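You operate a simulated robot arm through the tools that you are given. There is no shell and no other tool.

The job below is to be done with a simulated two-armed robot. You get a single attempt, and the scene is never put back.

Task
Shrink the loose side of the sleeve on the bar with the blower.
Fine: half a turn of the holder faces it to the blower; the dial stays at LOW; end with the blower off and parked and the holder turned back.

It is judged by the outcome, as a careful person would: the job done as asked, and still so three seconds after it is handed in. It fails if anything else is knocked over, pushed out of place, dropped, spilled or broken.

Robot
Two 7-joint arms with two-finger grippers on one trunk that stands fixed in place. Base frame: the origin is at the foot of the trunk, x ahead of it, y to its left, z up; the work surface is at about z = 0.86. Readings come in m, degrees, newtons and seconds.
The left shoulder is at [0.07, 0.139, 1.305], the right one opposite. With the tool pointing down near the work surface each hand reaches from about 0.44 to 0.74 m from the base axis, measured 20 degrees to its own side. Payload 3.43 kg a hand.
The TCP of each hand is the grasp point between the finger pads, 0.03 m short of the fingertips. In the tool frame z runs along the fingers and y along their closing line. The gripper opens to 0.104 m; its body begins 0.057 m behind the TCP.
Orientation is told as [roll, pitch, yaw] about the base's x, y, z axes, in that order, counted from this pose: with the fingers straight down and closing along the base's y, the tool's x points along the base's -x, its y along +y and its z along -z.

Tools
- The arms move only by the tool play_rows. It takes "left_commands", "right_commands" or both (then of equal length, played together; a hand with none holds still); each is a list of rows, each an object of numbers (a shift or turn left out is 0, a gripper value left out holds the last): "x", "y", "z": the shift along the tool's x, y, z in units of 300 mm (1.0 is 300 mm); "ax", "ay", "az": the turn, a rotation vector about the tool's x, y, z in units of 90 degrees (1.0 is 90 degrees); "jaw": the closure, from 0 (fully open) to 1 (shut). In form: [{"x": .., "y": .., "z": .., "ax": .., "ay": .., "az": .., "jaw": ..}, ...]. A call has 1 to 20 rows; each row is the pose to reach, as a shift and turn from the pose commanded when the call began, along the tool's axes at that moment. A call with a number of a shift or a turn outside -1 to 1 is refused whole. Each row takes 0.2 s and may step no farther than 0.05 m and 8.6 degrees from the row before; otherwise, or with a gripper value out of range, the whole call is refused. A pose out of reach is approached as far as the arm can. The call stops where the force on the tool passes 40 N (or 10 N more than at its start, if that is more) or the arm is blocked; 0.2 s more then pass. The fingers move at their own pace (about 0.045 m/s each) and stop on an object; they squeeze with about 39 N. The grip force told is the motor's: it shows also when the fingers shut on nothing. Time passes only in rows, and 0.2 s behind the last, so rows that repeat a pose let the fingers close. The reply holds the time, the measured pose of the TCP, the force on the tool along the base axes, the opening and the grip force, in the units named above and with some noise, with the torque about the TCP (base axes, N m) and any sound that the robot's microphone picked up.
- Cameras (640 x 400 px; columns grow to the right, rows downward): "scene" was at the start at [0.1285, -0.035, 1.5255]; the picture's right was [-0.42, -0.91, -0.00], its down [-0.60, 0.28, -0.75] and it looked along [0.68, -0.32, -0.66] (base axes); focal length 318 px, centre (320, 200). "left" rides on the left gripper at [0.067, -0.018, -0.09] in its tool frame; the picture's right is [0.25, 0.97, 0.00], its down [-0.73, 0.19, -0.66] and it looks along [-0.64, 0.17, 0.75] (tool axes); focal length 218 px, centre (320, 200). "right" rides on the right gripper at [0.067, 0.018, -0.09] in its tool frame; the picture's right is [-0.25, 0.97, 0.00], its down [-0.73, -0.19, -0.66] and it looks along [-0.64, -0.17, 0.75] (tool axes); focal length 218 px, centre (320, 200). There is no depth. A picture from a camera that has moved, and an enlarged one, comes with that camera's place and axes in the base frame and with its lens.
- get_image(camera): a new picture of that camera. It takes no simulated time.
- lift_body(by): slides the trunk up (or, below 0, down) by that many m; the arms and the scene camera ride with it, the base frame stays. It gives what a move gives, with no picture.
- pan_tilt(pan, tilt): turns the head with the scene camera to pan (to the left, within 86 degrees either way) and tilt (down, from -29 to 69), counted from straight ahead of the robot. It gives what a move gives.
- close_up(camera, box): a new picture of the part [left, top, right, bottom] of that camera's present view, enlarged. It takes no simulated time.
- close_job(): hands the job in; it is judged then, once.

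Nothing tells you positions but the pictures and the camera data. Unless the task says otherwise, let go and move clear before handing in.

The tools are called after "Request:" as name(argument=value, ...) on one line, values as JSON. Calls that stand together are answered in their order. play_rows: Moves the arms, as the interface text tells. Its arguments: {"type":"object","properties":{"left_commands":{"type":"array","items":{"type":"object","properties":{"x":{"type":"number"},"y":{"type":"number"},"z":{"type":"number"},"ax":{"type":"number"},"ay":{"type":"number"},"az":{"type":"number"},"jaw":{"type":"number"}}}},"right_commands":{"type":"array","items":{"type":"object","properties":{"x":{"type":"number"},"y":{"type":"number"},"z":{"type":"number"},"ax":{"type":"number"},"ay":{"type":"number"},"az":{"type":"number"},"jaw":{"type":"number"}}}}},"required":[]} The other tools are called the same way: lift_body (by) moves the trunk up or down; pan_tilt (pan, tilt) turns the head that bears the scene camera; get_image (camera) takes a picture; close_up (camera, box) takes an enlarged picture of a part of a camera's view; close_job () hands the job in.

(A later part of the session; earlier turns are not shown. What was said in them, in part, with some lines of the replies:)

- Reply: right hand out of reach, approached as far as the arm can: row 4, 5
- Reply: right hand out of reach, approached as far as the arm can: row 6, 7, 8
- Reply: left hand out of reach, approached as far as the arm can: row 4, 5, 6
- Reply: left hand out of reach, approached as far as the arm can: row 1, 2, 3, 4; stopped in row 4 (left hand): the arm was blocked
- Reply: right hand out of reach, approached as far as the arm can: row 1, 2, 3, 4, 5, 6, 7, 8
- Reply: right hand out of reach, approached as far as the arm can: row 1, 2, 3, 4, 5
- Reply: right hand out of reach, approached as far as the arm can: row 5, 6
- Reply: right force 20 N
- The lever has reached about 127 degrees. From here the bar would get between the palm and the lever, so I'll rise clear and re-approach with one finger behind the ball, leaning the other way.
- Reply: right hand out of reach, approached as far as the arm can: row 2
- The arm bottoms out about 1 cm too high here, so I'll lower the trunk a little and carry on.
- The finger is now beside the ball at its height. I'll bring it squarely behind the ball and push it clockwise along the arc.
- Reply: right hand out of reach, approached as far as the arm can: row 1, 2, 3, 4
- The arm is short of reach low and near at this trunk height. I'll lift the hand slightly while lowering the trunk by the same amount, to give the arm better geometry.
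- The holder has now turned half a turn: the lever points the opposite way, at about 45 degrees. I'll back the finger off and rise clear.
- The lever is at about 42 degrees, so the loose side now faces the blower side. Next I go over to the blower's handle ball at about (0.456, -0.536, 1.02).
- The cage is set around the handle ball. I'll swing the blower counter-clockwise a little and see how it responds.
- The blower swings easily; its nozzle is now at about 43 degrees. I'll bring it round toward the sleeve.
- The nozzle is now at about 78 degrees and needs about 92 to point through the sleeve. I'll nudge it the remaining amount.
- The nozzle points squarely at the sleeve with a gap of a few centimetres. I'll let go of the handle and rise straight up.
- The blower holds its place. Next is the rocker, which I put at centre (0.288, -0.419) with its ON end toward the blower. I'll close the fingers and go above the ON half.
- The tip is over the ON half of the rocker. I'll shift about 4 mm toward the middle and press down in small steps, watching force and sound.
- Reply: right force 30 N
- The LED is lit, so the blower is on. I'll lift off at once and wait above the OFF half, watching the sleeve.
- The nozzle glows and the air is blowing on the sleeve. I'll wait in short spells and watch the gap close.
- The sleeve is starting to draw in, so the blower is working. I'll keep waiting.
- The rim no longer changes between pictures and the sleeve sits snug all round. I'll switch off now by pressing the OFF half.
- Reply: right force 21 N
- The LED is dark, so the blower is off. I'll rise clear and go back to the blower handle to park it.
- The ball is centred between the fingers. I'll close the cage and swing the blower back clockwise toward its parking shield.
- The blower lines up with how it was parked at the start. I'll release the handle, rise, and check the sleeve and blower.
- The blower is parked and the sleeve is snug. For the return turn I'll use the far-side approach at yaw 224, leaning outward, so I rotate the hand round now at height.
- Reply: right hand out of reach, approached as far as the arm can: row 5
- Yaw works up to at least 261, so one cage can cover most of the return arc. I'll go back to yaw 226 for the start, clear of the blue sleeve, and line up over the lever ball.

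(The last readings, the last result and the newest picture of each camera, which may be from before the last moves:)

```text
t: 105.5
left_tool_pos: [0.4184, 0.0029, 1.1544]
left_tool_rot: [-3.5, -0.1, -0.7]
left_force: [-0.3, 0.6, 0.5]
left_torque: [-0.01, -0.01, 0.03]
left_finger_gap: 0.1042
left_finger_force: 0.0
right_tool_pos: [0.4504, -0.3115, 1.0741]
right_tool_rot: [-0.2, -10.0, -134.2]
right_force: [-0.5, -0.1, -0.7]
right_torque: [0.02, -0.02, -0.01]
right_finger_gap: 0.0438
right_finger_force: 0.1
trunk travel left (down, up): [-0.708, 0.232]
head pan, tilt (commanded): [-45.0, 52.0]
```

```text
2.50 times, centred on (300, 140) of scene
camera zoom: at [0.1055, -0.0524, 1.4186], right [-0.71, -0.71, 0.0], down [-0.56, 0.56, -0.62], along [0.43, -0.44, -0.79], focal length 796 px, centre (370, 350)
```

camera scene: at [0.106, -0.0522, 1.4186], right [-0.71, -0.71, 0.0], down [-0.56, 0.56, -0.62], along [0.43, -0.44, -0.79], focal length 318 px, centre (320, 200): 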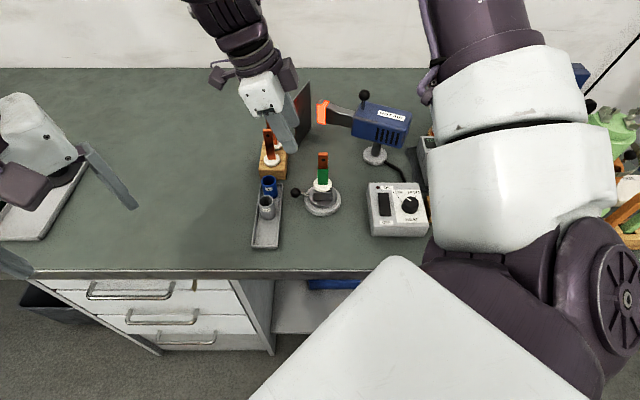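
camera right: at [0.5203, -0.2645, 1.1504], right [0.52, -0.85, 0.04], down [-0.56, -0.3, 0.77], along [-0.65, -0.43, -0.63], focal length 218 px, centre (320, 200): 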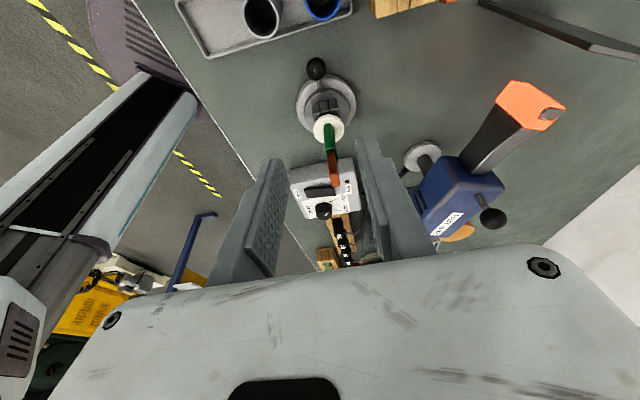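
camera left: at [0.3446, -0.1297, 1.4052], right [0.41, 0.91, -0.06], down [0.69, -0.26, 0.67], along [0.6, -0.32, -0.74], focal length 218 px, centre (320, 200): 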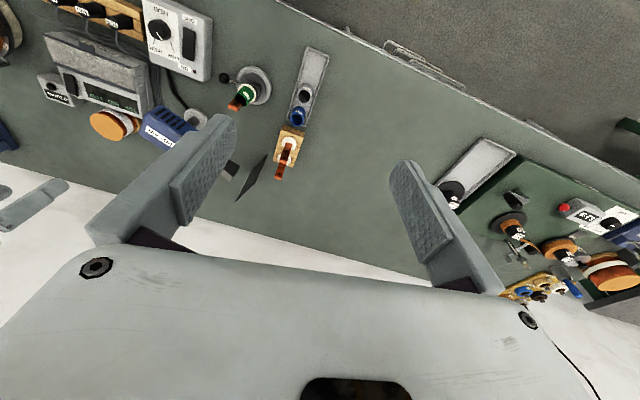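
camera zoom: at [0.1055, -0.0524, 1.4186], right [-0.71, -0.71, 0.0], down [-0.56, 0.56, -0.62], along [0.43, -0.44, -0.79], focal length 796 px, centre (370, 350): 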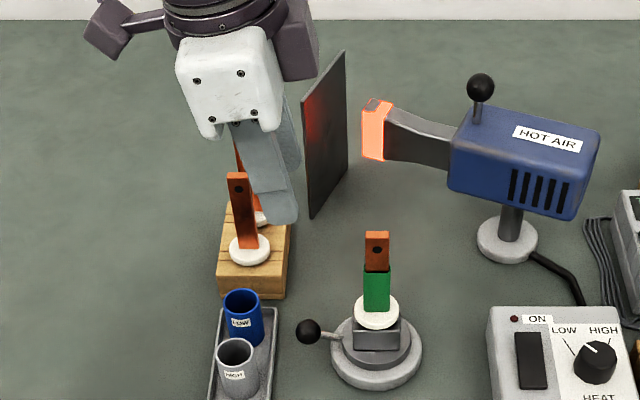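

Request:
play_rows(right_commands=[{"x": 0.018, "z": 0.1}, {"x": 0.036, "z": 0.2}, {"x": 0.053, "z": 0.3}, {"x": 0.066, "z": 0.3745}])

Request:
get_image(camera="right")

Request:
close_up(camera="scene", box=[220, 80, 380, 240])

```text
t: 106.5
left_tool_pos: [0.4197, 0.0022, 1.1537]
left_tool_rot: [-3.5, -0.1, -0.7]
left_force: [0.6, 0.0, 0.9]
left_torque: [-0.01, 0.02, 0.04]
left_finger_gap: 0.1038
left_finger_force: 0.1
right_tool_pos: [0.4504, -0.3112, 0.9592]
right_tool_rot: [0.0, -10.0, -134.1]
right_force: [-0.4, -0.2, -0.1]
right_torque: [0.02, 0.0, -0.02]
right_finger_gap: 0.044
right_finger_force: 0.2
trunk travel left (down, up): [-0.708, 0.232]
head pan, tilt (commanded): [-45.0, 52.0]
```

```text
taken
camera right: at [0.5202, -0.2644, 1.0354], right [0.52, -0.85, 0.04], down [-0.56, -0.3, 0.77], along [-0.65, -0.43, -0.63], focal length 218 px, centre (320, 200)
```

right: 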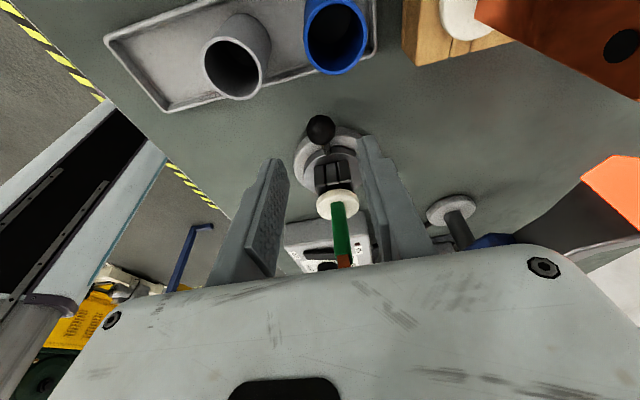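

```text
2.50 times, centred on (300, 160) of scene
camera zoom: at [0.1063, -0.0527, 1.4186], right [-0.71, -0.71, 0.0], down [-0.56, 0.56, -0.61], along [0.43, -0.44, -0.79], focal length 796 px, centre (370, 300)
```

zoom: 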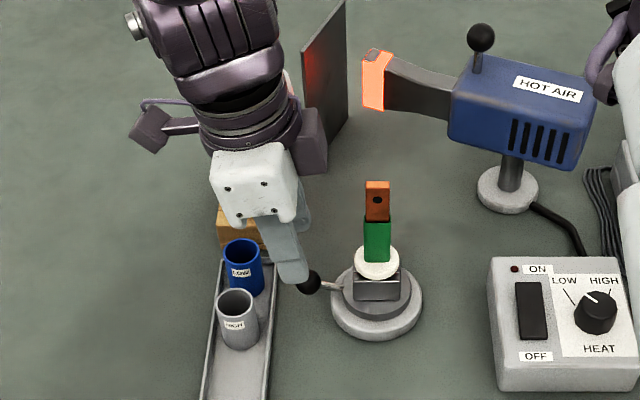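

Request:
play_rows(right_commands=[{"x": 0.012, "z": 0.0673}, {"x": 0.0238, "z": 0.1346}])

Request:
get_image(camera="right")

Request:
close_up(camera="scene", box=[220, 80, 380, 240])

```text
t: 107.1
left_tool_pos: [0.4196, 0.0019, 1.1531]
left_tool_rot: [-3.5, -0.1, -0.7]
left_force: [-0.1, -0.6, 0.7]
left_torque: [-0.01, 0.01, 0.0]
left_finger_gap: 0.1041
left_finger_force: 0.0
right_tool_pos: [0.4511, -0.3114, 0.9198]
right_tool_rot: [-0.1, -10.1, -134.1]
right_force: [0.0, -0.2, -0.4]
right_torque: [0.0, 0.05, 0.03]
right_finger_gap: 0.0442
right_finger_force: 0.1
trunk travel left (down, up): [-0.708, 0.232]
head pan, tilt (commanded): [-45.0, 52.0]
```

```text
taken
camera right: at [0.5202, -0.2645, 0.9949], right [0.52, -0.85, 0.04], down [-0.56, -0.3, 0.77], along [-0.65, -0.43, -0.63], focal length 218 px, centre (320, 200)
```

right: 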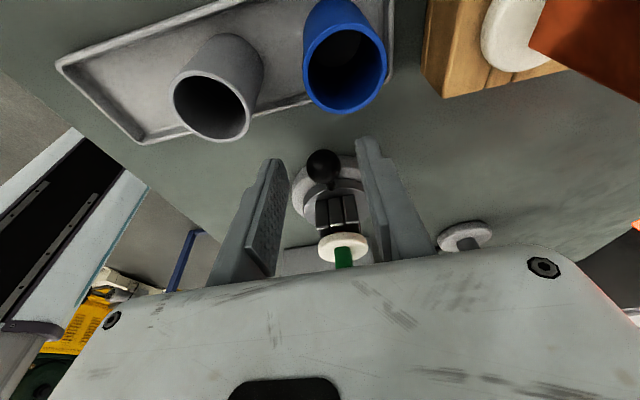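

```text
2.50 times, centred on (300, 160) of scene
camera zoom: at [0.1064, -0.0529, 1.4185], right [-0.71, -0.71, 0.0], down [-0.56, 0.56, -0.61], along [0.43, -0.44, -0.79], focal length 796 px, centre (370, 300)
```

zoom: 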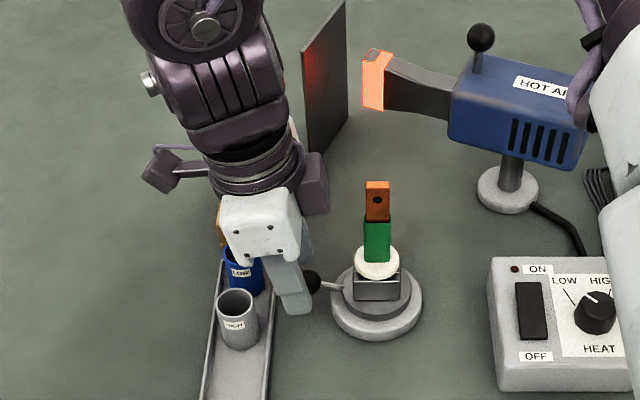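

The ball is between the fingers. I'll narrow the gap and turn the holder back counter-clockwise with the hand following.

Request:
play_rows(right_commands=[{"jaw": 0.712}, {"jaw": 0.712}, {"x": -0.0009, "y": -0.02, "z": 0.0002, "ax": -0.0097, "az": -0.0547, "jaw": 0.712}, {"x": -0.0034, "y": -0.0398, "z": 0.0006, "ax": -0.0193, "az": -0.1094}, {"x": -0.0077, "y": -0.0593, "z": 0.0014, "ax": -0.029, "az": -0.1642}, {"x": -0.0136, "y": -0.0783, "z": 0.0024, "ax": -0.0387, "az": -0.2189}, {"x": -0.0211, "y": -0.0968, "z": 0.0037, "ax": -0.0483, "az": -0.2736}, {"x": -0.0302, "y": -0.1145, "z": 0.0053, "ax": -0.058, "az": -0.3283}])

Request:
get_image(camera="right")

Request:
close_up(camera="scene", box=[220, 80, 380, 240])

```text
t: 108.9
left_tool_pos: [0.4181, 0.003, 1.1542]
left_tool_rot: [-3.6, -0.1, -0.7]
left_force: [0.0, 0.1, 0.5]
left_torque: [-0.05, 0.0, 0.02]
left_finger_gap: 0.1041
left_finger_force: 0.0
right_tool_pos: [0.4204, -0.2936, 0.9201]
right_tool_rot: [-0.1, -10.0, -104.1]
right_force: [0.7, -0.2, 1.0]
right_torque: [0.02, -0.05, 0.04]
right_finger_gap: 0.0301
right_finger_force: 0.0
trunk travel left (down, up): [-0.708, 0.232]
head pan, tilt (commanded): [-45.0, 52.0]
```

```text
taken
camera right: at [0.4568, -0.2186, 0.9951], right [0.88, -0.48, 0.04], down [-0.33, -0.54, 0.77], along [-0.34, -0.69, -0.63], focal length 218 px, centre (320, 200)
```

right: 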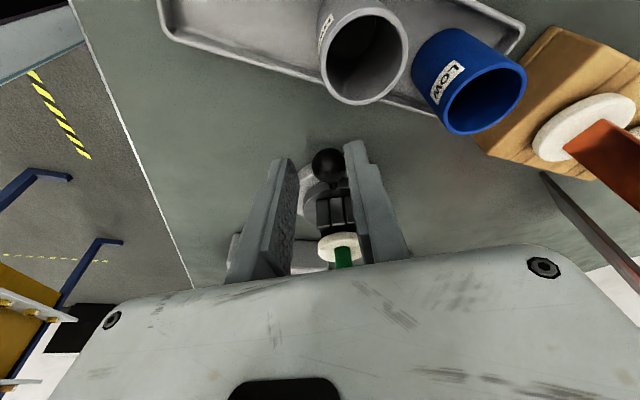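

```text
2.50 times, centred on (300, 160) of scene
camera zoom: at [0.1053, -0.0522, 1.4186], right [-0.71, -0.71, 0.0], down [-0.56, 0.56, -0.62], along [0.44, -0.44, -0.79], focal length 796 px, centre (370, 300)
```

zoom: 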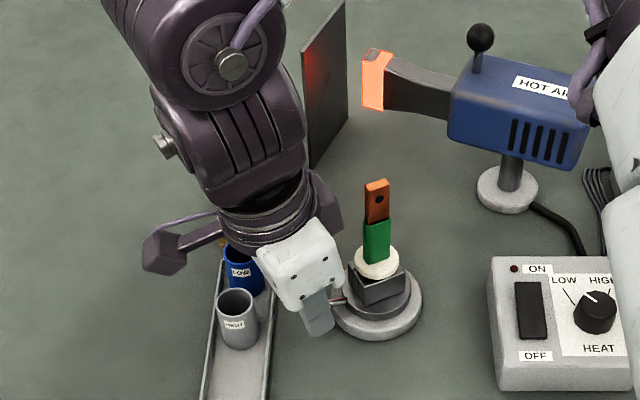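

Request:
play_rows(right_commands=[{"x": -0.0009, "y": -0.02, "z": 0.0002, "ax": -0.0097, "az": -0.0547}, {"x": -0.0034, "y": -0.0398, "z": 0.0006, "ax": -0.0193, "az": -0.1094}, {"x": -0.0077, "y": -0.0593, "z": 0.0014, "ax": -0.029, "az": -0.1642}])

Request:
get_image(camera="right")

```text
t: 109.7
left_tool_pos: [0.4178, 0.0035, 1.1539]
left_tool_rot: [-3.6, 0.0, -0.6]
left_force: [0.4, -0.1, 0.0]
left_torque: [-0.04, 0.03, -0.04]
left_finger_gap: 0.1039
left_finger_force: 0.0
right_tool_pos: [0.401, -0.2917, 0.919]
right_tool_rot: [-0.1, -10.0, -89.0]
right_force: [0.8, 0.2, -1.2]
right_torque: [0.01, 0.0, 0.0]
right_finger_gap: 0.0302
right_finger_force: 0.2
trunk travel left (down, up): [-0.708, 0.232]
head pan, tilt (commanded): [-45.0, 52.0]
```

```text
taken
camera right: at [0.4181, -0.2094, 0.9956], right [0.97, -0.23, 0.04], down [-0.18, -0.61, 0.77], along [-0.15, -0.76, -0.63], focal length 218 px, centre (320, 200)
```

right: 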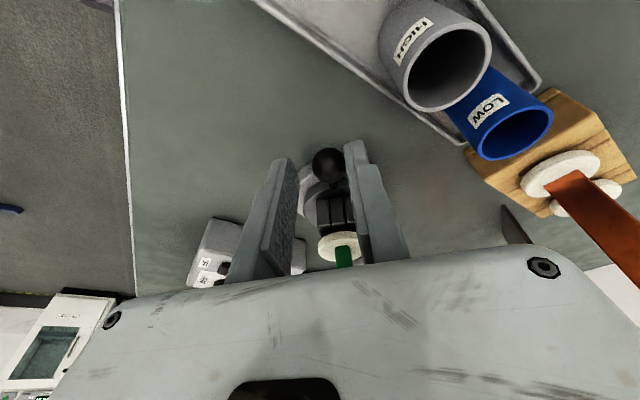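

Request:
play_rows(right_commands=[{"x": -0.0009, "y": -0.02, "z": 0.0002, "ax": -0.0097, "az": -0.0547}, {"x": -0.0034, "y": -0.0398, "z": 0.0006, "ax": -0.0193, "az": -0.1094}, {"x": -0.0077, "y": -0.0593, "z": 0.0014, "ax": -0.029, "az": -0.1642}])

Request:
get_image(camera="right")

```text
t: 110.5
left_tool_pos: [0.4176, 0.0021, 1.1547]
left_tool_rot: [-3.7, -0.1, -0.7]
left_force: [0.3, -0.1, 0.3]
left_torque: [0.03, 0.01, -0.01]
left_finger_gap: 0.1039
left_finger_force: 0.1
right_tool_pos: [0.3838, -0.2946, 0.9191]
right_tool_rot: [0.0, -9.9, -74.1]
right_force: [-0.1, 0.6, 0.4]
right_torque: [0.02, 0.05, 0.01]
right_finger_gap: 0.0302
right_finger_force: 0.1
trunk travel left (down, up): [-0.708, 0.232]
head pan, tilt (commanded): [-45.0, 52.0]
```

```text
taken
camera right: at [0.3785, -0.2112, 0.9959], right [1.0, 0.03, 0.04], down [-0.02, -0.63, 0.77], along [0.05, -0.77, -0.63], focal length 218 px, centre (320, 200)
```

right: 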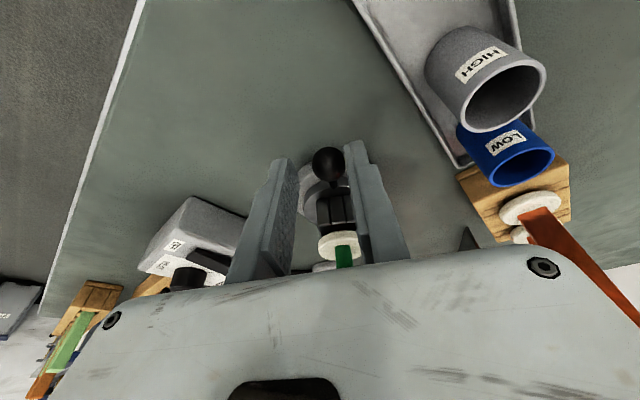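

Request:
play_rows(right_commands=[{"x": -0.0009, "y": -0.02, "z": 0.0002, "ax": -0.0097, "az": -0.0547}, {"x": -0.0034, "y": -0.0398, "z": 0.0006, "ax": -0.0193, "az": -0.1094}, {"x": -0.0077, "y": -0.0593, "z": 0.0014, "ax": -0.029, "az": -0.1642}])

Request:
get_image(camera="right")

Request:
close_up(camera="scene", box=[220, 80, 420, 250])

```text
t: 111.3
left_tool_pos: [0.4177, 0.0033, 1.1546]
left_tool_rot: [-3.5, -0.1, -0.7]
left_force: [0.9, 0.3, 0.1]
left_torque: [0.03, 0.03, 0.0]
left_finger_gap: 0.104
left_finger_force: 0.1
right_tool_pos: [0.3669, -0.3024, 0.9202]
right_tool_rot: [-0.1, -10.0, -59.0]
right_force: [-0.3, 0.5, 0.2]
right_torque: [0.03, -0.03, -0.01]
right_finger_gap: 0.0302
right_finger_force: 0.3
trunk travel left (down, up): [-0.708, 0.232]
head pan, tilt (commanded): [-45.0, 52.0]
```

```text
taken
camera right: at [0.3402, -0.2233, 0.9965], right [0.96, 0.29, 0.04], down [0.15, -0.62, 0.77], along [0.25, -0.73, -0.63], focal length 218 px, centre (320, 200)
```

right: 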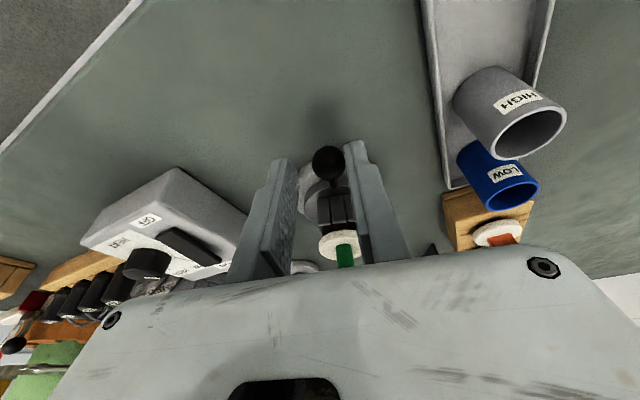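

```text
2.35 times, centred on (320, 165) of scene
camera zoom: at [0.1051, -0.0526, 1.4186], right [-0.71, -0.71, 0.0], down [-0.56, 0.56, -0.62], along [0.44, -0.44, -0.79], focal length 749 px, centre (320, 282)
```

zoom: 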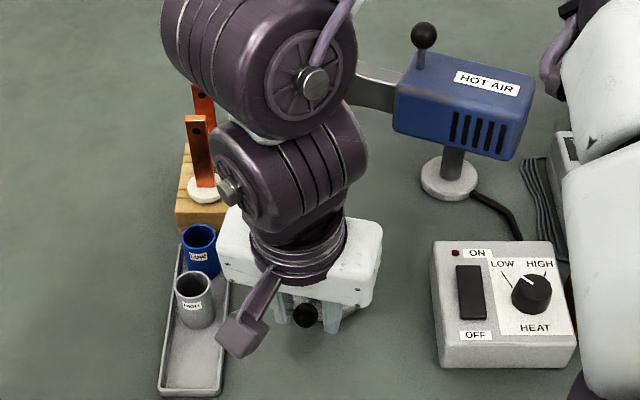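

Request:
play_rows(right_commands=[{"x": -0.0009, "y": -0.02, "z": 0.0002, "ax": -0.0097, "az": -0.0547}, {"x": -0.0034, "y": -0.0398, "z": 0.0006, "ax": -0.0193, "az": -0.1094}, {"x": -0.0077, "y": -0.0593, "z": 0.0014, "ax": -0.029, "az": -0.1642}])

Request:
get_image(camera="right")

```text
t: 112.1
left_tool_pos: [0.4174, 0.0034, 1.1553]
left_tool_rot: [-3.6, -0.1, -0.7]
left_force: [1.0, -0.2, 0.4]
left_torque: [0.01, -0.02, 0.01]
left_finger_gap: 0.1041
left_finger_force: 0.0
right_tool_pos: [0.3535, -0.3137, 0.9202]
right_tool_rot: [0.0, -10.1, -43.9]
right_force: [0.0, -0.2, -0.2]
right_torque: [0.02, -0.02, -0.01]
right_finger_gap: 0.0304
right_finger_force: 0.5
trunk travel left (down, up): [-0.708, 0.232]
head pan, tilt (commanded): [-45.0, 52.0]
```

```text
taken
camera right: at [0.3069, -0.2436, 0.9963], right [0.85, 0.52, 0.04], down [0.3, -0.56, 0.77], along [0.43, -0.64, -0.63], focal length 218 px, centre (320, 200)
```

right: 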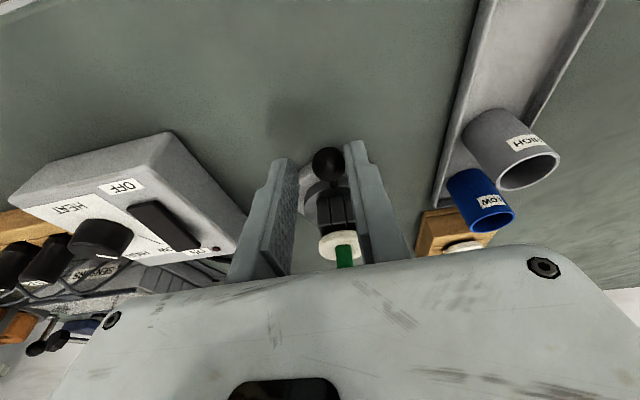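

Tracking works all the way to yaw 316, near the wrist limit. From here I'll keep the orientation and translate along the arc.

Request:
play_rows(right_commands=[{"x": -0.0013, "y": -0.0227, "z": 0.0002}, {"x": -0.0056, "y": -0.0463, "z": 0.001}, {"x": -0.0125, "y": -0.069, "z": 0.0022}])

Request:
get_image(camera="right")

Request:
close_up(camera="scene", box=[220, 80, 420, 250])

```text
t: 112.9
left_tool_pos: [0.4184, 0.0028, 1.1542]
left_tool_rot: [-3.6, -0.1, -0.7]
left_force: [-0.3, 0.2, 0.3]
left_torque: [0.0, 0.0, -0.01]
left_finger_gap: 0.104
left_finger_force: 0.0
right_tool_pos: [0.3414, -0.3315, 0.9205]
right_tool_rot: [0.0, -10.0, -44.0]
right_force: [0.2, -0.1, 0.9]
right_torque: [0.01, -0.01, -0.03]
right_finger_gap: 0.0304
right_finger_force: 0.2
trunk travel left (down, up): [-0.708, 0.232]
head pan, tilt (commanded): [-45.0, 52.0]
```

```text
taken
camera right: at [0.2949, -0.2608, 0.9964], right [0.85, 0.52, 0.04], down [0.3, -0.56, 0.77], along [0.43, -0.65, -0.63], focal length 218 px, centre (320, 200)
```

right: 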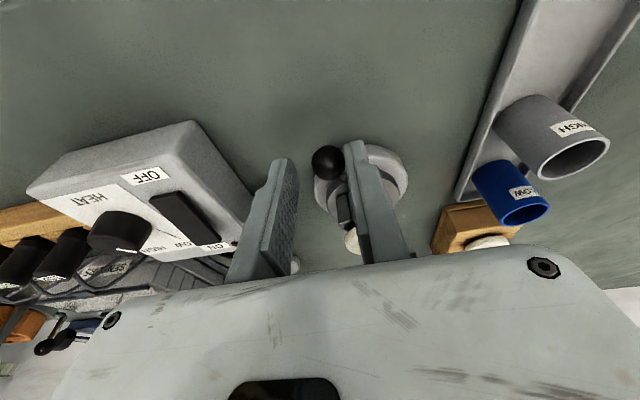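

```text
2.35 times, centred on (320, 165) of scene
camera zoom: at [0.1052, -0.0525, 1.4186], right [-0.71, -0.71, 0.0], down [-0.56, 0.56, -0.62], along [0.44, -0.44, -0.79], focal length 749 px, centre (320, 282)
```

zoom: 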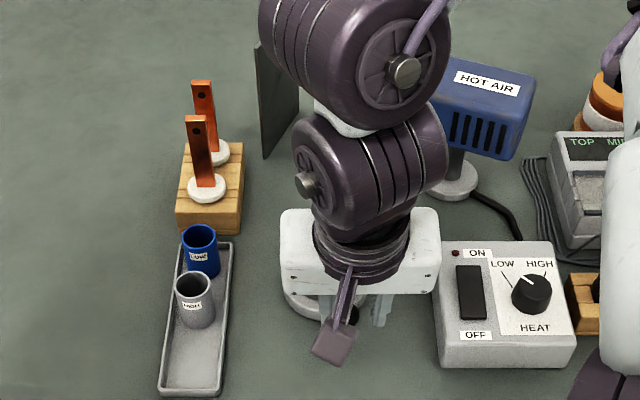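

Request:
play_rows(right_commands=[{"x": -0.0098, "y": -0.0213, "z": 0.0017}, {"x": -0.022, "y": -0.042, "z": 0.0039}, {"x": -0.0364, "y": -0.0607, "z": 0.0064}])

Request:
get_image(camera="right")

Request:
close_up(camera="scene", box=[260, 100, 420, 250])

```text
t: 113.7
left_tool_pos: [0.4182, 0.0016, 1.1539]
left_tool_rot: [-3.6, -0.1, -0.7]
left_force: [-0.2, 0.0, -0.2]
left_torque: [0.01, 0.0, -0.01]
left_finger_gap: 0.104
left_finger_force: 0.0
right_tool_pos: [0.3373, -0.352, 0.9208]
right_tool_rot: [0.0, -10.0, -44.1]
right_force: [0.3, 0.9, -0.2]
right_torque: [0.03, 0.03, 0.03]
right_finger_gap: 0.0301
right_finger_force: 0.2
trunk travel left (down, up): [-0.708, 0.232]
head pan, tilt (commanded): [-45.0, 52.0]
```

```text
taken
camera right: at [0.291, -0.2821, 0.9965], right [0.85, 0.52, 0.04], down [0.3, -0.56, 0.77], along [0.43, -0.65, -0.63], focal length 218 px, centre (320, 200)
```

right: 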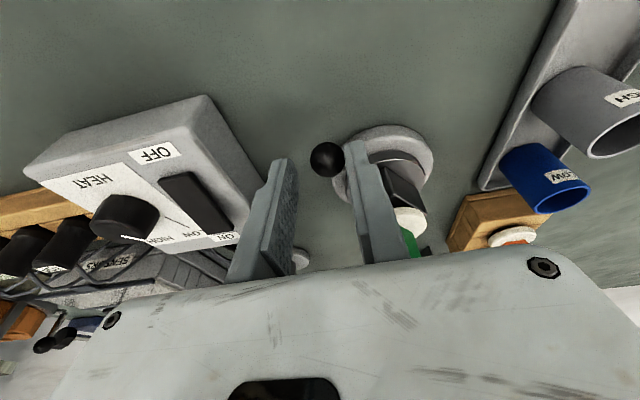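

```text
2.67 times, centred on (340, 175) of scene
camera zoom: at [0.1053, -0.0525, 1.4186], right [-0.71, -0.71, 0.0], down [-0.56, 0.56, -0.62], along [0.44, -0.44, -0.79], focal length 849 px, centre (267, 267)
```

zoom: 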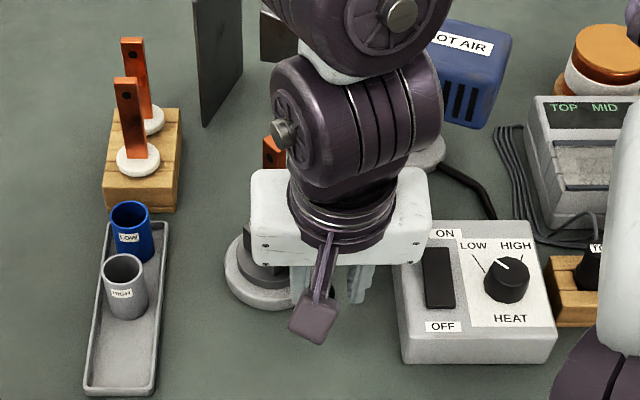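

Request:
play_rows(right_commands=[{"x": -0.007, "y": -0.0073, "z": 0.0013}, {"x": -0.0145, "y": -0.0146, "z": 0.0026}])

Request:
play_rows(right_commands=[{"jaw": 0.577}, {"x": -0.0174, "z": -0.0985, "jaw": 0.577}, {"x": -0.0348, "z": -0.197, "jaw": 0.577}, {"x": -0.0522, "z": -0.2955, "jaw": 0.577}, {"x": -0.0752, "z": -0.4255, "jaw": 0.577}])

Request:
get_image(camera="right")

Request:
close_up(camera="scene", box=[260, 100, 420, 250])

```text
t: 114.3
left_tool_pos: [0.4172, 0.0024, 1.1542]
left_tool_rot: [-3.6, -0.1, -0.7]
left_force: [-0.2, 0.4, -0.5]
left_torque: [-0.02, -0.02, -0.01]
left_finger_gap: 0.104
left_finger_force: 0.1
right_tool_pos: [0.3372, -0.3591, 0.9206]
right_tool_rot: [0.0, -9.9, -44.0]
right_force: [0.1, 0.4, 0.3]
right_torque: [0.0, 0.01, 0.04]
right_finger_gap: 0.0302
right_finger_force: 0.1
trunk travel left (down, up): [-0.708, 0.232]
head pan, tilt (commanded): [-45.0, 52.0]
```

```text
t: 115.5
left_tool_pos: [0.4162, 0.0027, 1.1542]
left_tool_rot: [-3.6, -0.2, -0.6]
left_force: [-0.6, -0.6, -0.4]
left_torque: [0.03, -0.04, -0.02]
left_finger_gap: 0.1043
left_finger_force: 0.1
right_tool_pos: [0.3351, -0.3606, 1.0504]
right_tool_rot: [0.0, -10.1, -44.1]
right_force: [0.1, 0.1, 0.4]
right_torque: [0.0, -0.01, -0.01]
right_finger_gap: 0.044
right_finger_force: 0.0
trunk travel left (down, up): [-0.708, 0.232]
head pan, tilt (commanded): [-45.0, 52.0]
```

```text
taken
camera right: at [0.2895, -0.2897, 1.1265], right [0.85, 0.52, 0.04], down [0.3, -0.56, 0.77], along [0.43, -0.65, -0.63], focal length 218 px, centre (320, 200)
```

right: 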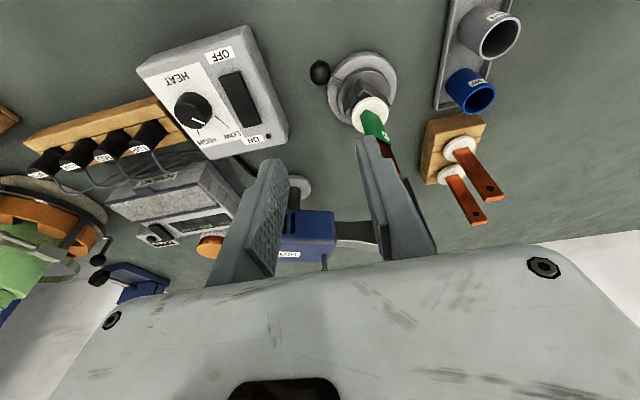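

```text
2.67 times, centred on (340, 175) of scene
camera zoom: at [0.1033, -0.0516, 1.4188], right [-0.71, -0.71, 0.0], down [-0.56, 0.56, -0.62], along [0.44, -0.44, -0.79], focal length 849 px, centre (267, 267)
```

zoom: 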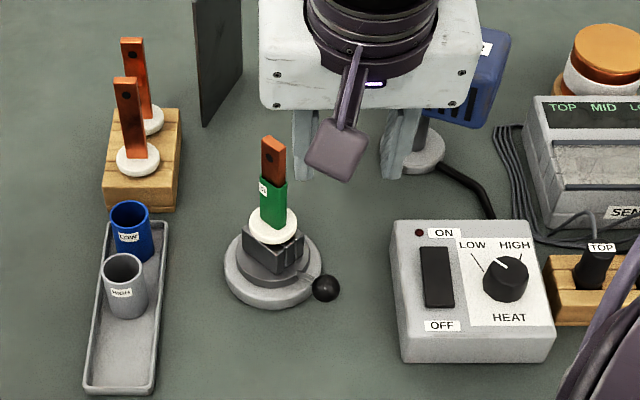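

The lever is now at about 180 degrees; 45 more are needed. The wrist must unwind before the last stretch, so I'll rise and turn the hand back round at height.

Request:
play_rows(right_commands=[{"x": -0.02, "z": -0.11, "ay": 0.037}, {"x": -0.04, "z": -0.22, "ay": 0.074}, {"x": -0.058, "z": -0.328, "ay": 0.111}])

Request:
play_rows(right_commands=[{"az": 0.095}, {"az": 0.19}, {"az": 0.285}, {"az": 0.38}, {"az": 0.475}, {"az": 0.57}, {"az": 0.665}, {"az": 0.76}, {"az": 0.855}, {"az": 0.95}])

Request:
play_rows(right_commands=[{"az": 0.095}, {"az": 0.19}, {"az": 0.285}, {"az": 0.38}, {"az": 0.475}, {"az": 0.57}, {"az": 0.665}, {"az": 0.76}, {"az": 0.855}, {"az": 0.95}])

Request:
play_rows(right_commands=[{"az": 0.095}, {"az": 0.19}, {"az": 0.285}, {"az": 0.38}, {"az": 0.475}, {"az": 0.57}, {"az": 0.665}, {"az": 0.76}, {"az": 0.855}, {"az": 0.95}])

```text
t: 116.3
left_tool_pos: [0.4184, 0.0044, 1.1537]
left_tool_rot: [-3.7, -0.1, -0.8]
left_force: [0.0, -0.5, -0.3]
left_torque: [0.02, -0.02, 0.01]
left_finger_gap: 0.1042
left_finger_force: 0.0
right_tool_pos: [0.3364, -0.3589, 1.1502]
right_tool_rot: [0.0, 0.1, -44.1]
right_force: [0.2, 0.3, -0.3]
right_torque: [0.01, 0.0, 0.0]
right_finger_gap: 0.0443
right_finger_force: 0.0
trunk travel left (down, up): [-0.708, 0.232]
head pan, tilt (commanded): [-45.0, 52.0]
```

```text
t: 118.5
left_tool_pos: [0.4172, 0.0022, 1.1547]
left_tool_rot: [-3.6, -0.2, -0.7]
left_force: [-0.7, 0.1, 0.7]
left_torque: [-0.01, -0.01, 0.0]
left_finger_gap: 0.1042
left_finger_force: 0.0
right_tool_pos: [0.3379, -0.3587, 1.1501]
right_tool_rot: [0.0, 0.0, -129.7]
right_force: [-0.1, 0.2, 1.0]
right_torque: [-0.02, -0.03, -0.01]
right_finger_gap: 0.0441
right_finger_force: 0.0
trunk travel left (down, up): [-0.708, 0.232]
head pan, tilt (commanded): [-45.0, 52.0]
```

```text
t: 120.7
left_tool_pos: [0.417, 0.0027, 1.1536]
left_tool_rot: [-3.6, -0.1, -0.7]
left_force: [0.9, -0.6, -0.4]
left_torque: [-0.01, 0.02, 0.0]
left_finger_gap: 0.104
left_finger_force: 0.1
right_tool_pos: [0.3381, -0.3582, 1.1501]
right_tool_rot: [0.0, 0.0, 144.8]
right_force: [0.4, 0.2, 0.6]
right_torque: [0.0, 0.02, 0.04]
right_finger_gap: 0.0439
right_finger_force: 0.1
trunk travel left (down, up): [-0.708, 0.232]
head pan, tilt (commanded): [-45.0, 52.0]
```

```text
t: 122.9
left_tool_pos: [0.4178, 0.0028, 1.1538]
left_tool_rot: [-3.6, -0.1, -0.7]
left_force: [0.1, -0.1, -0.4]
left_torque: [0.0, 0.02, 0.01]
left_finger_gap: 0.104
left_finger_force: 0.1
right_tool_pos: [0.3376, -0.3585, 1.1504]
right_tool_rot: [-0.1, 0.1, 59.3]
right_force: [-0.6, -0.2, 0.1]
right_torque: [-0.02, -0.02, 0.0]
right_finger_gap: 0.044
right_finger_force: 0.0
trunk travel left (down, up): [-0.708, 0.232]
head pan, tilt (commanded): [-45.0, 52.0]
```

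Request:
play_rows(right_commands=[{"x": 0.002, "z": 0.055, "ax": 0.0072, "ay": -0.0176, "az": 0.0818}, {"x": 0.004, "z": 0.11, "ax": 0.0143, "ay": -0.0352, "az": 0.1636}, {"x": 0.006, "z": 0.166, "ax": 0.0215, "ay": -0.0528, "az": 0.2454}, {"x": 0.008, "z": 0.222, "ax": 0.0287, "ay": -0.0704, "az": 0.3272}, {"x": 0.01, "z": 0.277, "ax": 0.0358, "ay": -0.088, "az": 0.409}, {"x": 0.012, "z": 0.333, "ax": 0.043, "ay": -0.1056, "az": 0.4908}])

Request:
get_image(camera="right")

```text
t: 124.3
left_tool_pos: [0.4173, 0.0022, 1.1541]
left_tool_rot: [-3.5, -0.1, -0.7]
left_force: [-0.1, 0.5, -0.1]
left_torque: [-0.01, 0.03, 0.01]
left_finger_gap: 0.1041
left_finger_force: 0.1
right_tool_pos: [0.3372, -0.3612, 1.0487]
right_tool_rot: [0.1, -10.0, 14.9]
right_force: [0.1, -1.0, -0.4]
right_torque: [-0.01, 0.01, 0.01]
right_finger_gap: 0.044
right_finger_force: 0.1
trunk travel left (down, up): [-0.708, 0.232]
head pan, tilt (commanded): [-45.0, 52.0]
```

```text
taken
camera right: at [0.2536, -0.3659, 1.1249], right [-0.01, 1.0, 0.05], down [0.63, -0.03, 0.77], along [0.77, 0.04, -0.63], focal length 218 px, centre (320, 200)
```

right: 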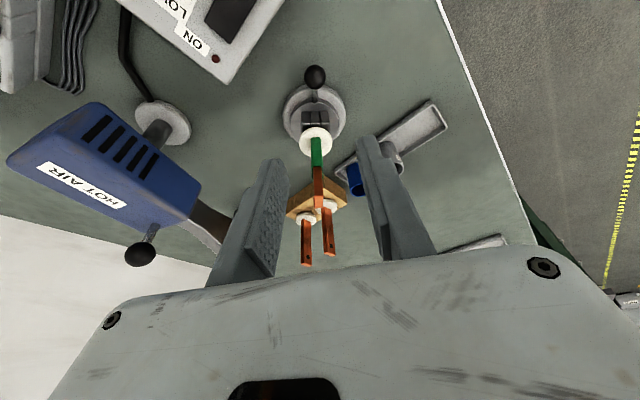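

Request:
play_rows(right_commands=[{"x": 0.0235, "z": 0.1}, {"x": 0.044, "z": 0.2}, {"x": 0.064, "z": 0.306}])

Request:
get_image(camera="right")

```text
t: 125.1
left_tool_pos: [0.4185, 0.0036, 1.1536]
left_tool_rot: [-3.5, -0.1, -0.7]
left_force: [0.7, 0.0, 1.2]
left_torque: [0.0, -0.02, -0.03]
left_finger_gap: 0.1039
left_finger_force: 0.1
right_tool_pos: [0.3336, -0.3646, 0.9555]
right_tool_rot: [-0.1, -10.0, 15.1]
right_force: [0.0, -0.4, 0.4]
right_torque: [-0.03, -0.03, 0.0]
right_finger_gap: 0.0437
right_finger_force: 0.0
trunk travel left (down, up): [-0.708, 0.232]
head pan, tilt (commanded): [-45.0, 52.0]
```

```text
taken
camera right: at [0.2492, -0.3678, 1.031], right [-0.01, 1.0, 0.04], down [0.63, -0.03, 0.77], along [0.77, 0.04, -0.63], focal length 218 px, centre (320, 200)
```

right: 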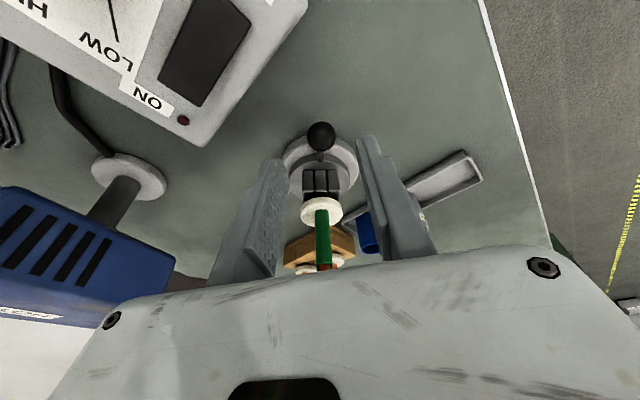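

Request:
play_rows(right_commands=[{"x": 0.011, "y": 0.01, "z": 0.0616}, {"x": 0.0218, "y": 0.01, "z": 0.1231}])

Request:
get_image(camera="right")

```text
t: 125.7
left_tool_pos: [0.4199, 0.004, 1.1539]
left_tool_rot: [-3.4, -0.2, -0.7]
left_force: [0.1, 0.8, -1.6]
left_torque: [0.0, 0.04, -0.01]
left_finger_gap: 0.1038
left_finger_force: 0.0
right_tool_pos: [0.3324, -0.3613, 0.918]
right_tool_rot: [0.0, -9.9, 15.1]
right_force: [0.3, -0.4, -0.9]
right_torque: [0.02, -0.01, 0.0]
right_finger_gap: 0.0438
right_finger_force: 0.1
trunk travel left (down, up): [-0.708, 0.232]
head pan, tilt (commanded): [-45.0, 52.0]
```

```text
taken
camera right: at [0.2491, -0.3643, 0.9933], right [-0.01, 1.0, 0.04], down [0.63, -0.03, 0.77], along [0.77, 0.04, -0.63], focal length 218 px, centre (320, 200)
```

right: 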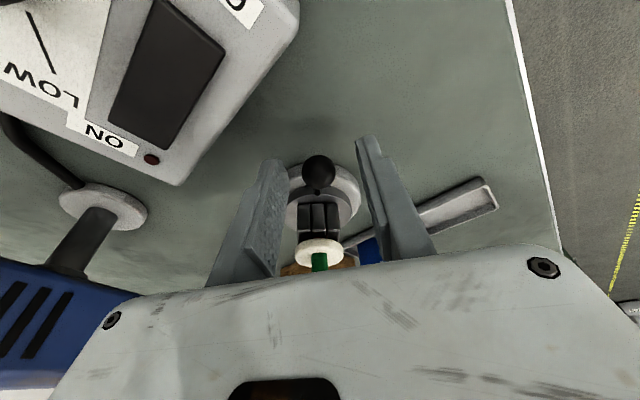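

Request:
play_rows(right_commands=[{"jaw": 0.712}, {"jaw": 0.712}, {"x": 0.0044, "y": -0.0233, "z": -0.0008, "ax": -0.0083, "az": -0.0471, "jaw": 0.712}, {"x": 0.0065, "y": -0.0469, "z": -0.0011, "ax": -0.0164, "az": -0.093}, {"x": 0.0061, "y": -0.0707, "z": -0.0011, "ax": -0.0247, "az": -0.1401}, {"x": 0.0033, "y": -0.0942, "z": -0.0006, "ax": -0.0329, "az": -0.1861}, {"x": -0.002, "y": -0.1173, "z": 0.0003, "ax": -0.0412, "az": -0.2331}])

Request:
get_image(camera="right")

Request:
close_up(camera="scene", box=[260, 100, 420, 250])

```text
t: 127.3
left_tool_pos: [0.4178, 0.0022, 1.1537]
left_tool_rot: [-3.5, -0.1, -0.7]
left_force: [0.5, 0.7, 0.1]
left_torque: [0.0, 0.0, 0.0]
left_finger_gap: 0.104
left_finger_force: 0.0
right_tool_pos: [0.3415, -0.3936, 0.9178]
right_tool_rot: [0.0, -10.0, 36.5]
right_force: [-0.8, -0.3, -0.2]
right_torque: [-0.01, -0.02, 0.02]
right_finger_gap: 0.0301
right_finger_force: 0.5
trunk travel left (down, up): [-0.708, 0.232]
head pan, tilt (commanded): [-45.0, 52.0]
```

```text
taken
camera right: at [0.2649, -0.4278, 0.9941], right [-0.38, 0.93, 0.04], down [0.6, 0.21, 0.77], along [0.71, 0.32, -0.63], focal length 218 px, centre (320, 200)
```

right: 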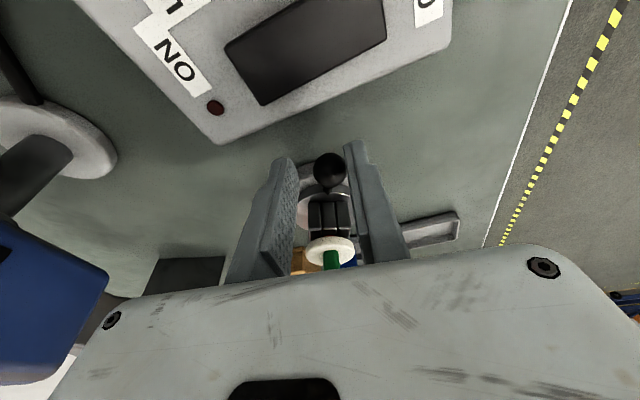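

```text
2.67 times, centred on (340, 175) of scene
camera zoom: at [0.1052, -0.0526, 1.4186], right [-0.71, -0.71, 0.0], down [-0.56, 0.56, -0.62], along [0.44, -0.44, -0.79], focal length 849 px, centre (267, 267)
```

zoom: 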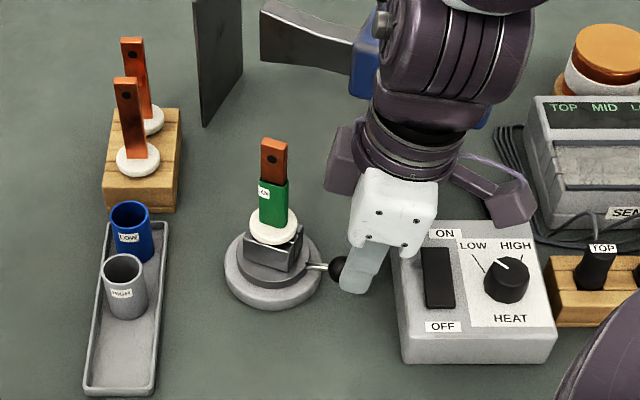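

Request:
play_rows(right_commands=[{"x": 0.0019, "y": -0.0236, "z": -0.0003, "ax": -0.0077, "az": -0.0438}, {"x": 0.0014, "y": -0.0474, "z": -0.0002, "ax": -0.0155, "az": -0.0876}, {"x": -0.0009, "y": -0.067, "z": 0.0002, "ax": -0.0213, "az": -0.1204}])

Request:
close_up(camera="scene", box=[280, 120, 400, 230])

Request:
get_image(camera="right")

```text
t: 128.1
left_tool_pos: [0.4184, 0.0031, 1.154]
left_tool_rot: [-3.6, -0.1, -0.7]
left_force: [-0.1, 0.5, -0.3]
left_torque: [-0.01, 0.02, 0.03]
left_finger_gap: 0.1041
left_finger_force: 0.1
right_tool_pos: [0.3539, -0.4094, 0.9185]
right_tool_rot: [0.0, -10.0, 47.4]
right_force: [-0.4, -0.3, 0.0]
right_torque: [0.0, -0.01, 0.01]
right_finger_gap: 0.03
right_finger_force: 0.1
trunk travel left (down, up): [-0.708, 0.232]
head pan, tilt (commanded): [-45.0, 52.0]
```

```text
3.64 times, centred on (340, 175) of scene
camera zoom: at [0.1056, -0.0523, 1.4186], right [-0.71, -0.71, 0.0], down [-0.56, 0.56, -0.62], along [0.43, -0.44, -0.79], focal length 1158 px, centre (247, 291)
```

zoom: 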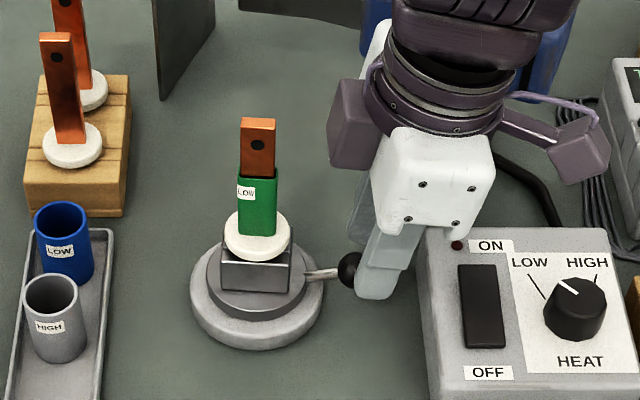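

```text
taken
camera right: at [0.2864, -0.4566, 0.994], right [-0.55, 0.84, 0.04], down [0.55, 0.32, 0.77], along [0.63, 0.45, -0.63], focal length 218 px, centre (320, 200)
```

right: 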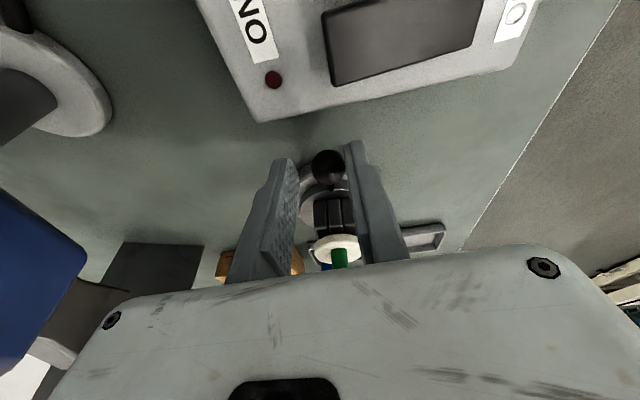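

Request:
play_rows(right_commands=[{"y": -0.008}, {"y": -0.016}])

Request:
close_up(camera="scene", box=[280, 120, 400, 230])

```text
t: 128.7
left_tool_pos: [0.4187, 0.0027, 1.1539]
left_tool_rot: [-3.6, -0.1, -0.7]
left_force: [0.1, 0.1, -0.9]
left_torque: [0.03, 0.0, -0.01]
left_finger_gap: 0.104
left_finger_force: 0.0
right_tool_pos: [0.3575, -0.4127, 0.9189]
right_tool_rot: [0.1, -10.0, 47.6]
right_force: [-0.6, 1.2, 0.5]
right_torque: [0.04, 0.02, 0.02]
right_finger_gap: 0.0299
right_finger_force: 0.7
trunk travel left (down, up): [-0.708, 0.232]
head pan, tilt (commanded): [-45.0, 52.0]
```

```text
3.64 times, centred on (340, 175) of scene
camera zoom: at [0.1054, -0.0524, 1.4186], right [-0.71, -0.71, 0.0], down [-0.56, 0.56, -0.62], along [0.44, -0.44, -0.79], focal length 1158 px, centre (247, 291)
```

zoom: 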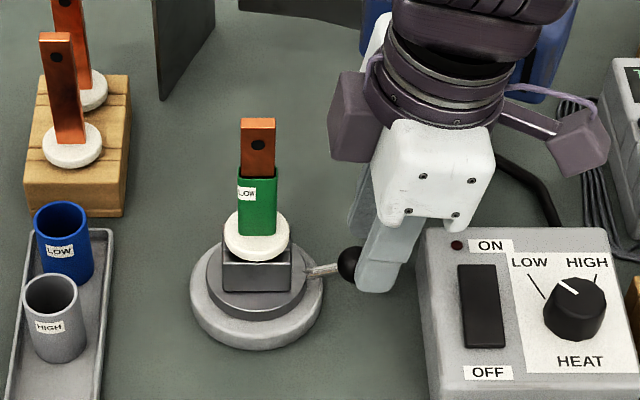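

Request:
play_rows(right_commands=[{"y": -0.006}, {"y": -0.012}])

Request:
close_up(camera="scene", box=[280, 120, 400, 230])

```text
t: 129.3
left_tool_pos: [0.4165, 0.004, 1.1545]
left_tool_rot: [-3.7, -0.2, -0.8]
left_force: [-0.8, 0.3, 0.3]
left_torque: [-0.02, 0.0, 0.0]
left_finger_gap: 0.1039
left_finger_force: 0.0
right_tool_pos: [0.3584, -0.414, 0.9197]
right_tool_rot: [0.2, -10.0, 47.5]
right_force: [-4.3, 3.7, 1.1]
right_torque: [0.17, 0.07, 0.04]
right_finger_gap: 0.0337
right_finger_force: 3.2
trunk travel left (down, up): [-0.708, 0.232]
head pan, tilt (commanded): [-45.0, 52.0]
```

```text
3.64 times, centred on (340, 175) of scene
camera zoom: at [0.1044, -0.0511, 1.4187], right [-0.71, -0.71, 0.0], down [-0.56, 0.56, -0.62], along [0.44, -0.44, -0.79], focal length 1158 px, centre (247, 291)
```

zoom: 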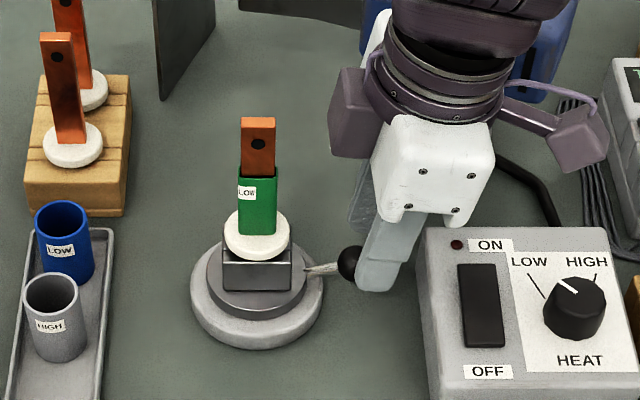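

The holder is back against its original stop. I'll relieve the contact, open slightly, and rise clear.

Request:
play_rows(right_commands=[{"y": 0.02}, {"y": 0.02, "jaw": 0.5}, {"y": 0.02, "jaw": 0.5}, {"x": -0.0174, "y": 0.02, "z": -0.0985}, {"x": -0.0348, "y": 0.02, "z": -0.197}, {"x": -0.058, "y": 0.02, "z": -0.3283}, {"x": -0.087, "y": 0.02, "z": -0.4925}, {"x": -0.116, "y": 0.02, "z": -0.6567}])

Request:
get_image(camera="right")

Request:
get_image(camera="scene")

Request:
close_up(camera="scene", box=[280, 120, 400, 230])

```text
t: 131.1
left_tool_pos: [0.4163, 0.0048, 1.1553]
left_tool_rot: [-3.6, -0.2, -0.7]
left_force: [1.0, 0.6, 0.4]
left_torque: [-0.04, 0.01, 0.0]
left_finger_gap: 0.104
left_finger_force: 0.0
right_tool_pos: [0.3553, -0.4113, 1.1221]
right_tool_rot: [0.0, -10.1, 47.4]
right_force: [-0.6, 0.9, -0.2]
right_torque: [-0.01, 0.04, 0.02]
right_finger_gap: 0.0522
right_finger_force: 0.1
trunk travel left (down, up): [-0.708, 0.232]
head pan, tilt (commanded): [-45.0, 52.0]
```

```text
taken
camera right: at [0.2871, -0.458, 1.1979], right [-0.54, 0.84, 0.04], down [0.55, 0.32, 0.77], along [0.63, 0.45, -0.63], focal length 218 px, centre (320, 200)
```

right: 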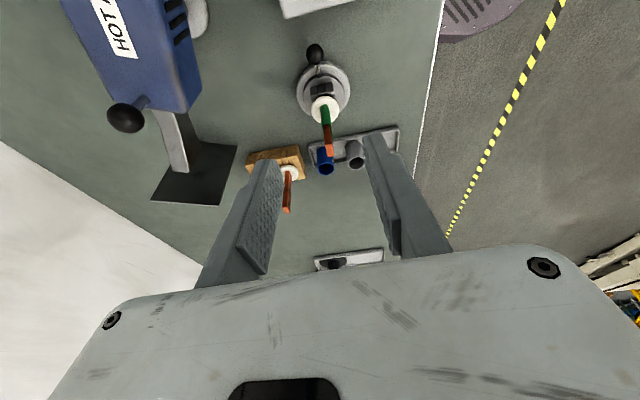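

```text
taken
camera scene: at [0.1043, -0.0506, 1.4187], right [-0.71, -0.71, 0.0], down [-0.56, 0.56, -0.62], along [0.44, -0.44, -0.79], focal length 318 px, centre (320, 200)
```

scene: 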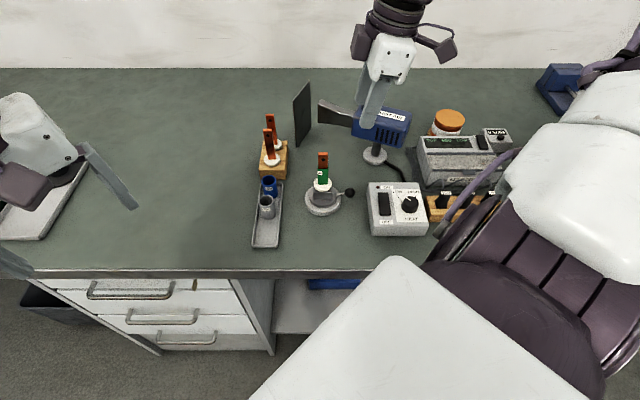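

```text
3.64 times, centred on (340, 175) of scene
camera zoom: at [0.1043, -0.0506, 1.4187], right [-0.71, -0.71, 0.0], down [-0.56, 0.56, -0.62], along [0.44, -0.44, -0.79], focal length 1158 px, centre (247, 291)
```

zoom: 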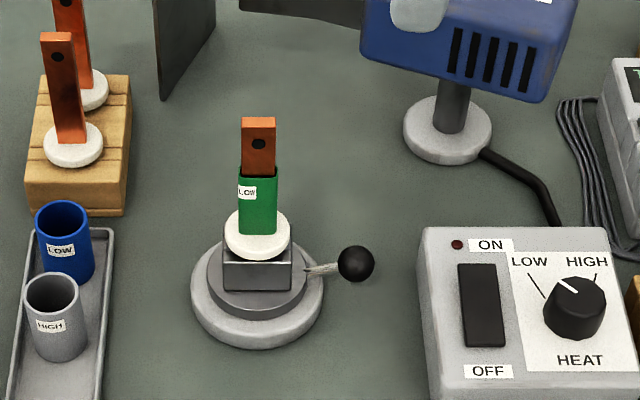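

The holder is home and the sleeve sits snug on the bar. I'll lift the hand further away and check the parked blower and everything else.

Request:
play_rows(right_commands=[{"x": -0.02, "y": -0.1, "z": -0.1, "ay": 0.037}, {"x": -0.04, "y": -0.2, "z": -0.2, "ay": 0.074}, {"x": -0.06, "y": -0.3, "z": -0.3, "ay": 0.111}, {"x": -0.06, "y": -0.45, "z": -0.3, "ay": 0.111}])

Request:
get_image(camera="scene")

Request:
close_up(camera="scene", box=[230, 70, 450, 250])

Request:
get_image(camera="right")

```text
t: 132.1
left_tool_pos: [0.4216, 0.0015, 1.1519]
left_tool_rot: [-3.5, 0.0, -0.6]
left_force: [-0.2, 0.2, -0.5]
left_torque: [0.06, 0.03, -0.03]
left_finger_gap: 0.104
left_finger_force: 0.0
right_tool_pos: [0.4595, -0.5017, 1.2063]
right_tool_rot: [0.3, 0.0, 47.6]
right_force: [-0.3, -0.3, 0.1]
right_torque: [0.01, 0.02, 0.02]
right_finger_gap: 0.0521
right_finger_force: 0.1
trunk travel left (down, up): [-0.708, 0.232]
head pan, tilt (commanded): [-45.0, 52.0]
```

```text
taken
camera scene: at [0.1091, -0.0538, 1.4182], right [-0.71, -0.71, 0.0], down [-0.56, 0.56, -0.61], along [0.43, -0.43, -0.79], focal length 318 px, centre (320, 200)
```

scene: 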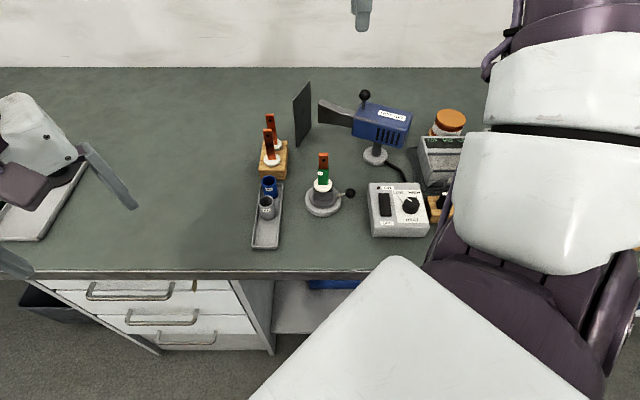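

```text
2.22 times, centred on (340, 160) of scene
camera zoom: at [0.1091, -0.0538, 1.4182], right [-0.71, -0.71, 0.0], down [-0.56, 0.56, -0.61], along [0.43, -0.43, -0.79], focal length 708 px, centre (276, 289)
```

zoom: 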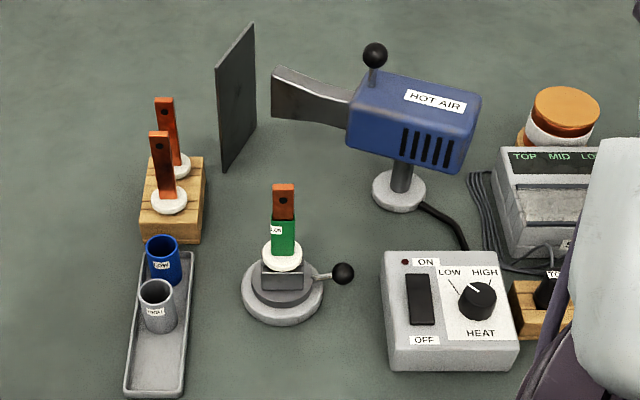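

```text
taken
camera right: at [0.4021, -0.5386, 1.2953], right [-0.54, 0.84, 0.0], down [0.64, 0.41, 0.66], along [0.55, 0.36, -0.76], focal length 218 px, centre (320, 200)
```

right: 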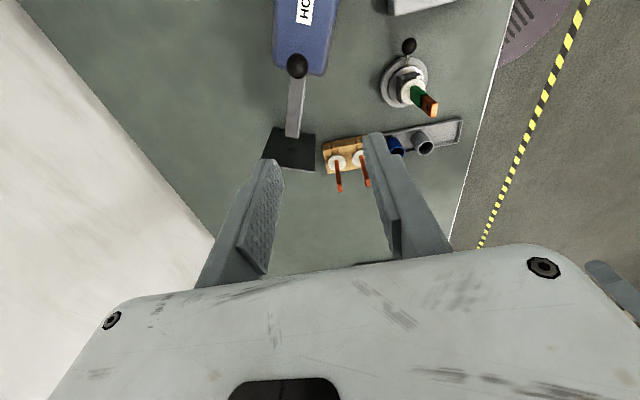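

The blower is off (LED dark) and parked facing its shield, with the dial at LOW. The holder is back at its stop, the sleeve is snug all round, and nothing else has moved. Both hands are clear, so I'm handing it in.

Request:
close_job()

```text
The job is handed in.
```

The loose side of the sleeve is now shrunk onto the bar; it looks snug all round in the last pictures. The job has been handed in, but I have no result back yet.

- **Sleeve:** the blower ran at LOW for about 10 seconds. I switched it off once the rim stopped changing between pictures.
- **Blower:** it is off, with its light dark, and parked facing its shield as it was at the start. The dial was not touched and still points to LOW.
- **Holder:** I turned it half a turn to face the blower, then back against its original stop.
- **Surroundings:** in the last pictures the tray, spare sleeves, wooden block and control box stand where they were. Both hands are open and clear of everything.
- **Trunk:** it ended about 9 cm lower than where it started; I left it there.
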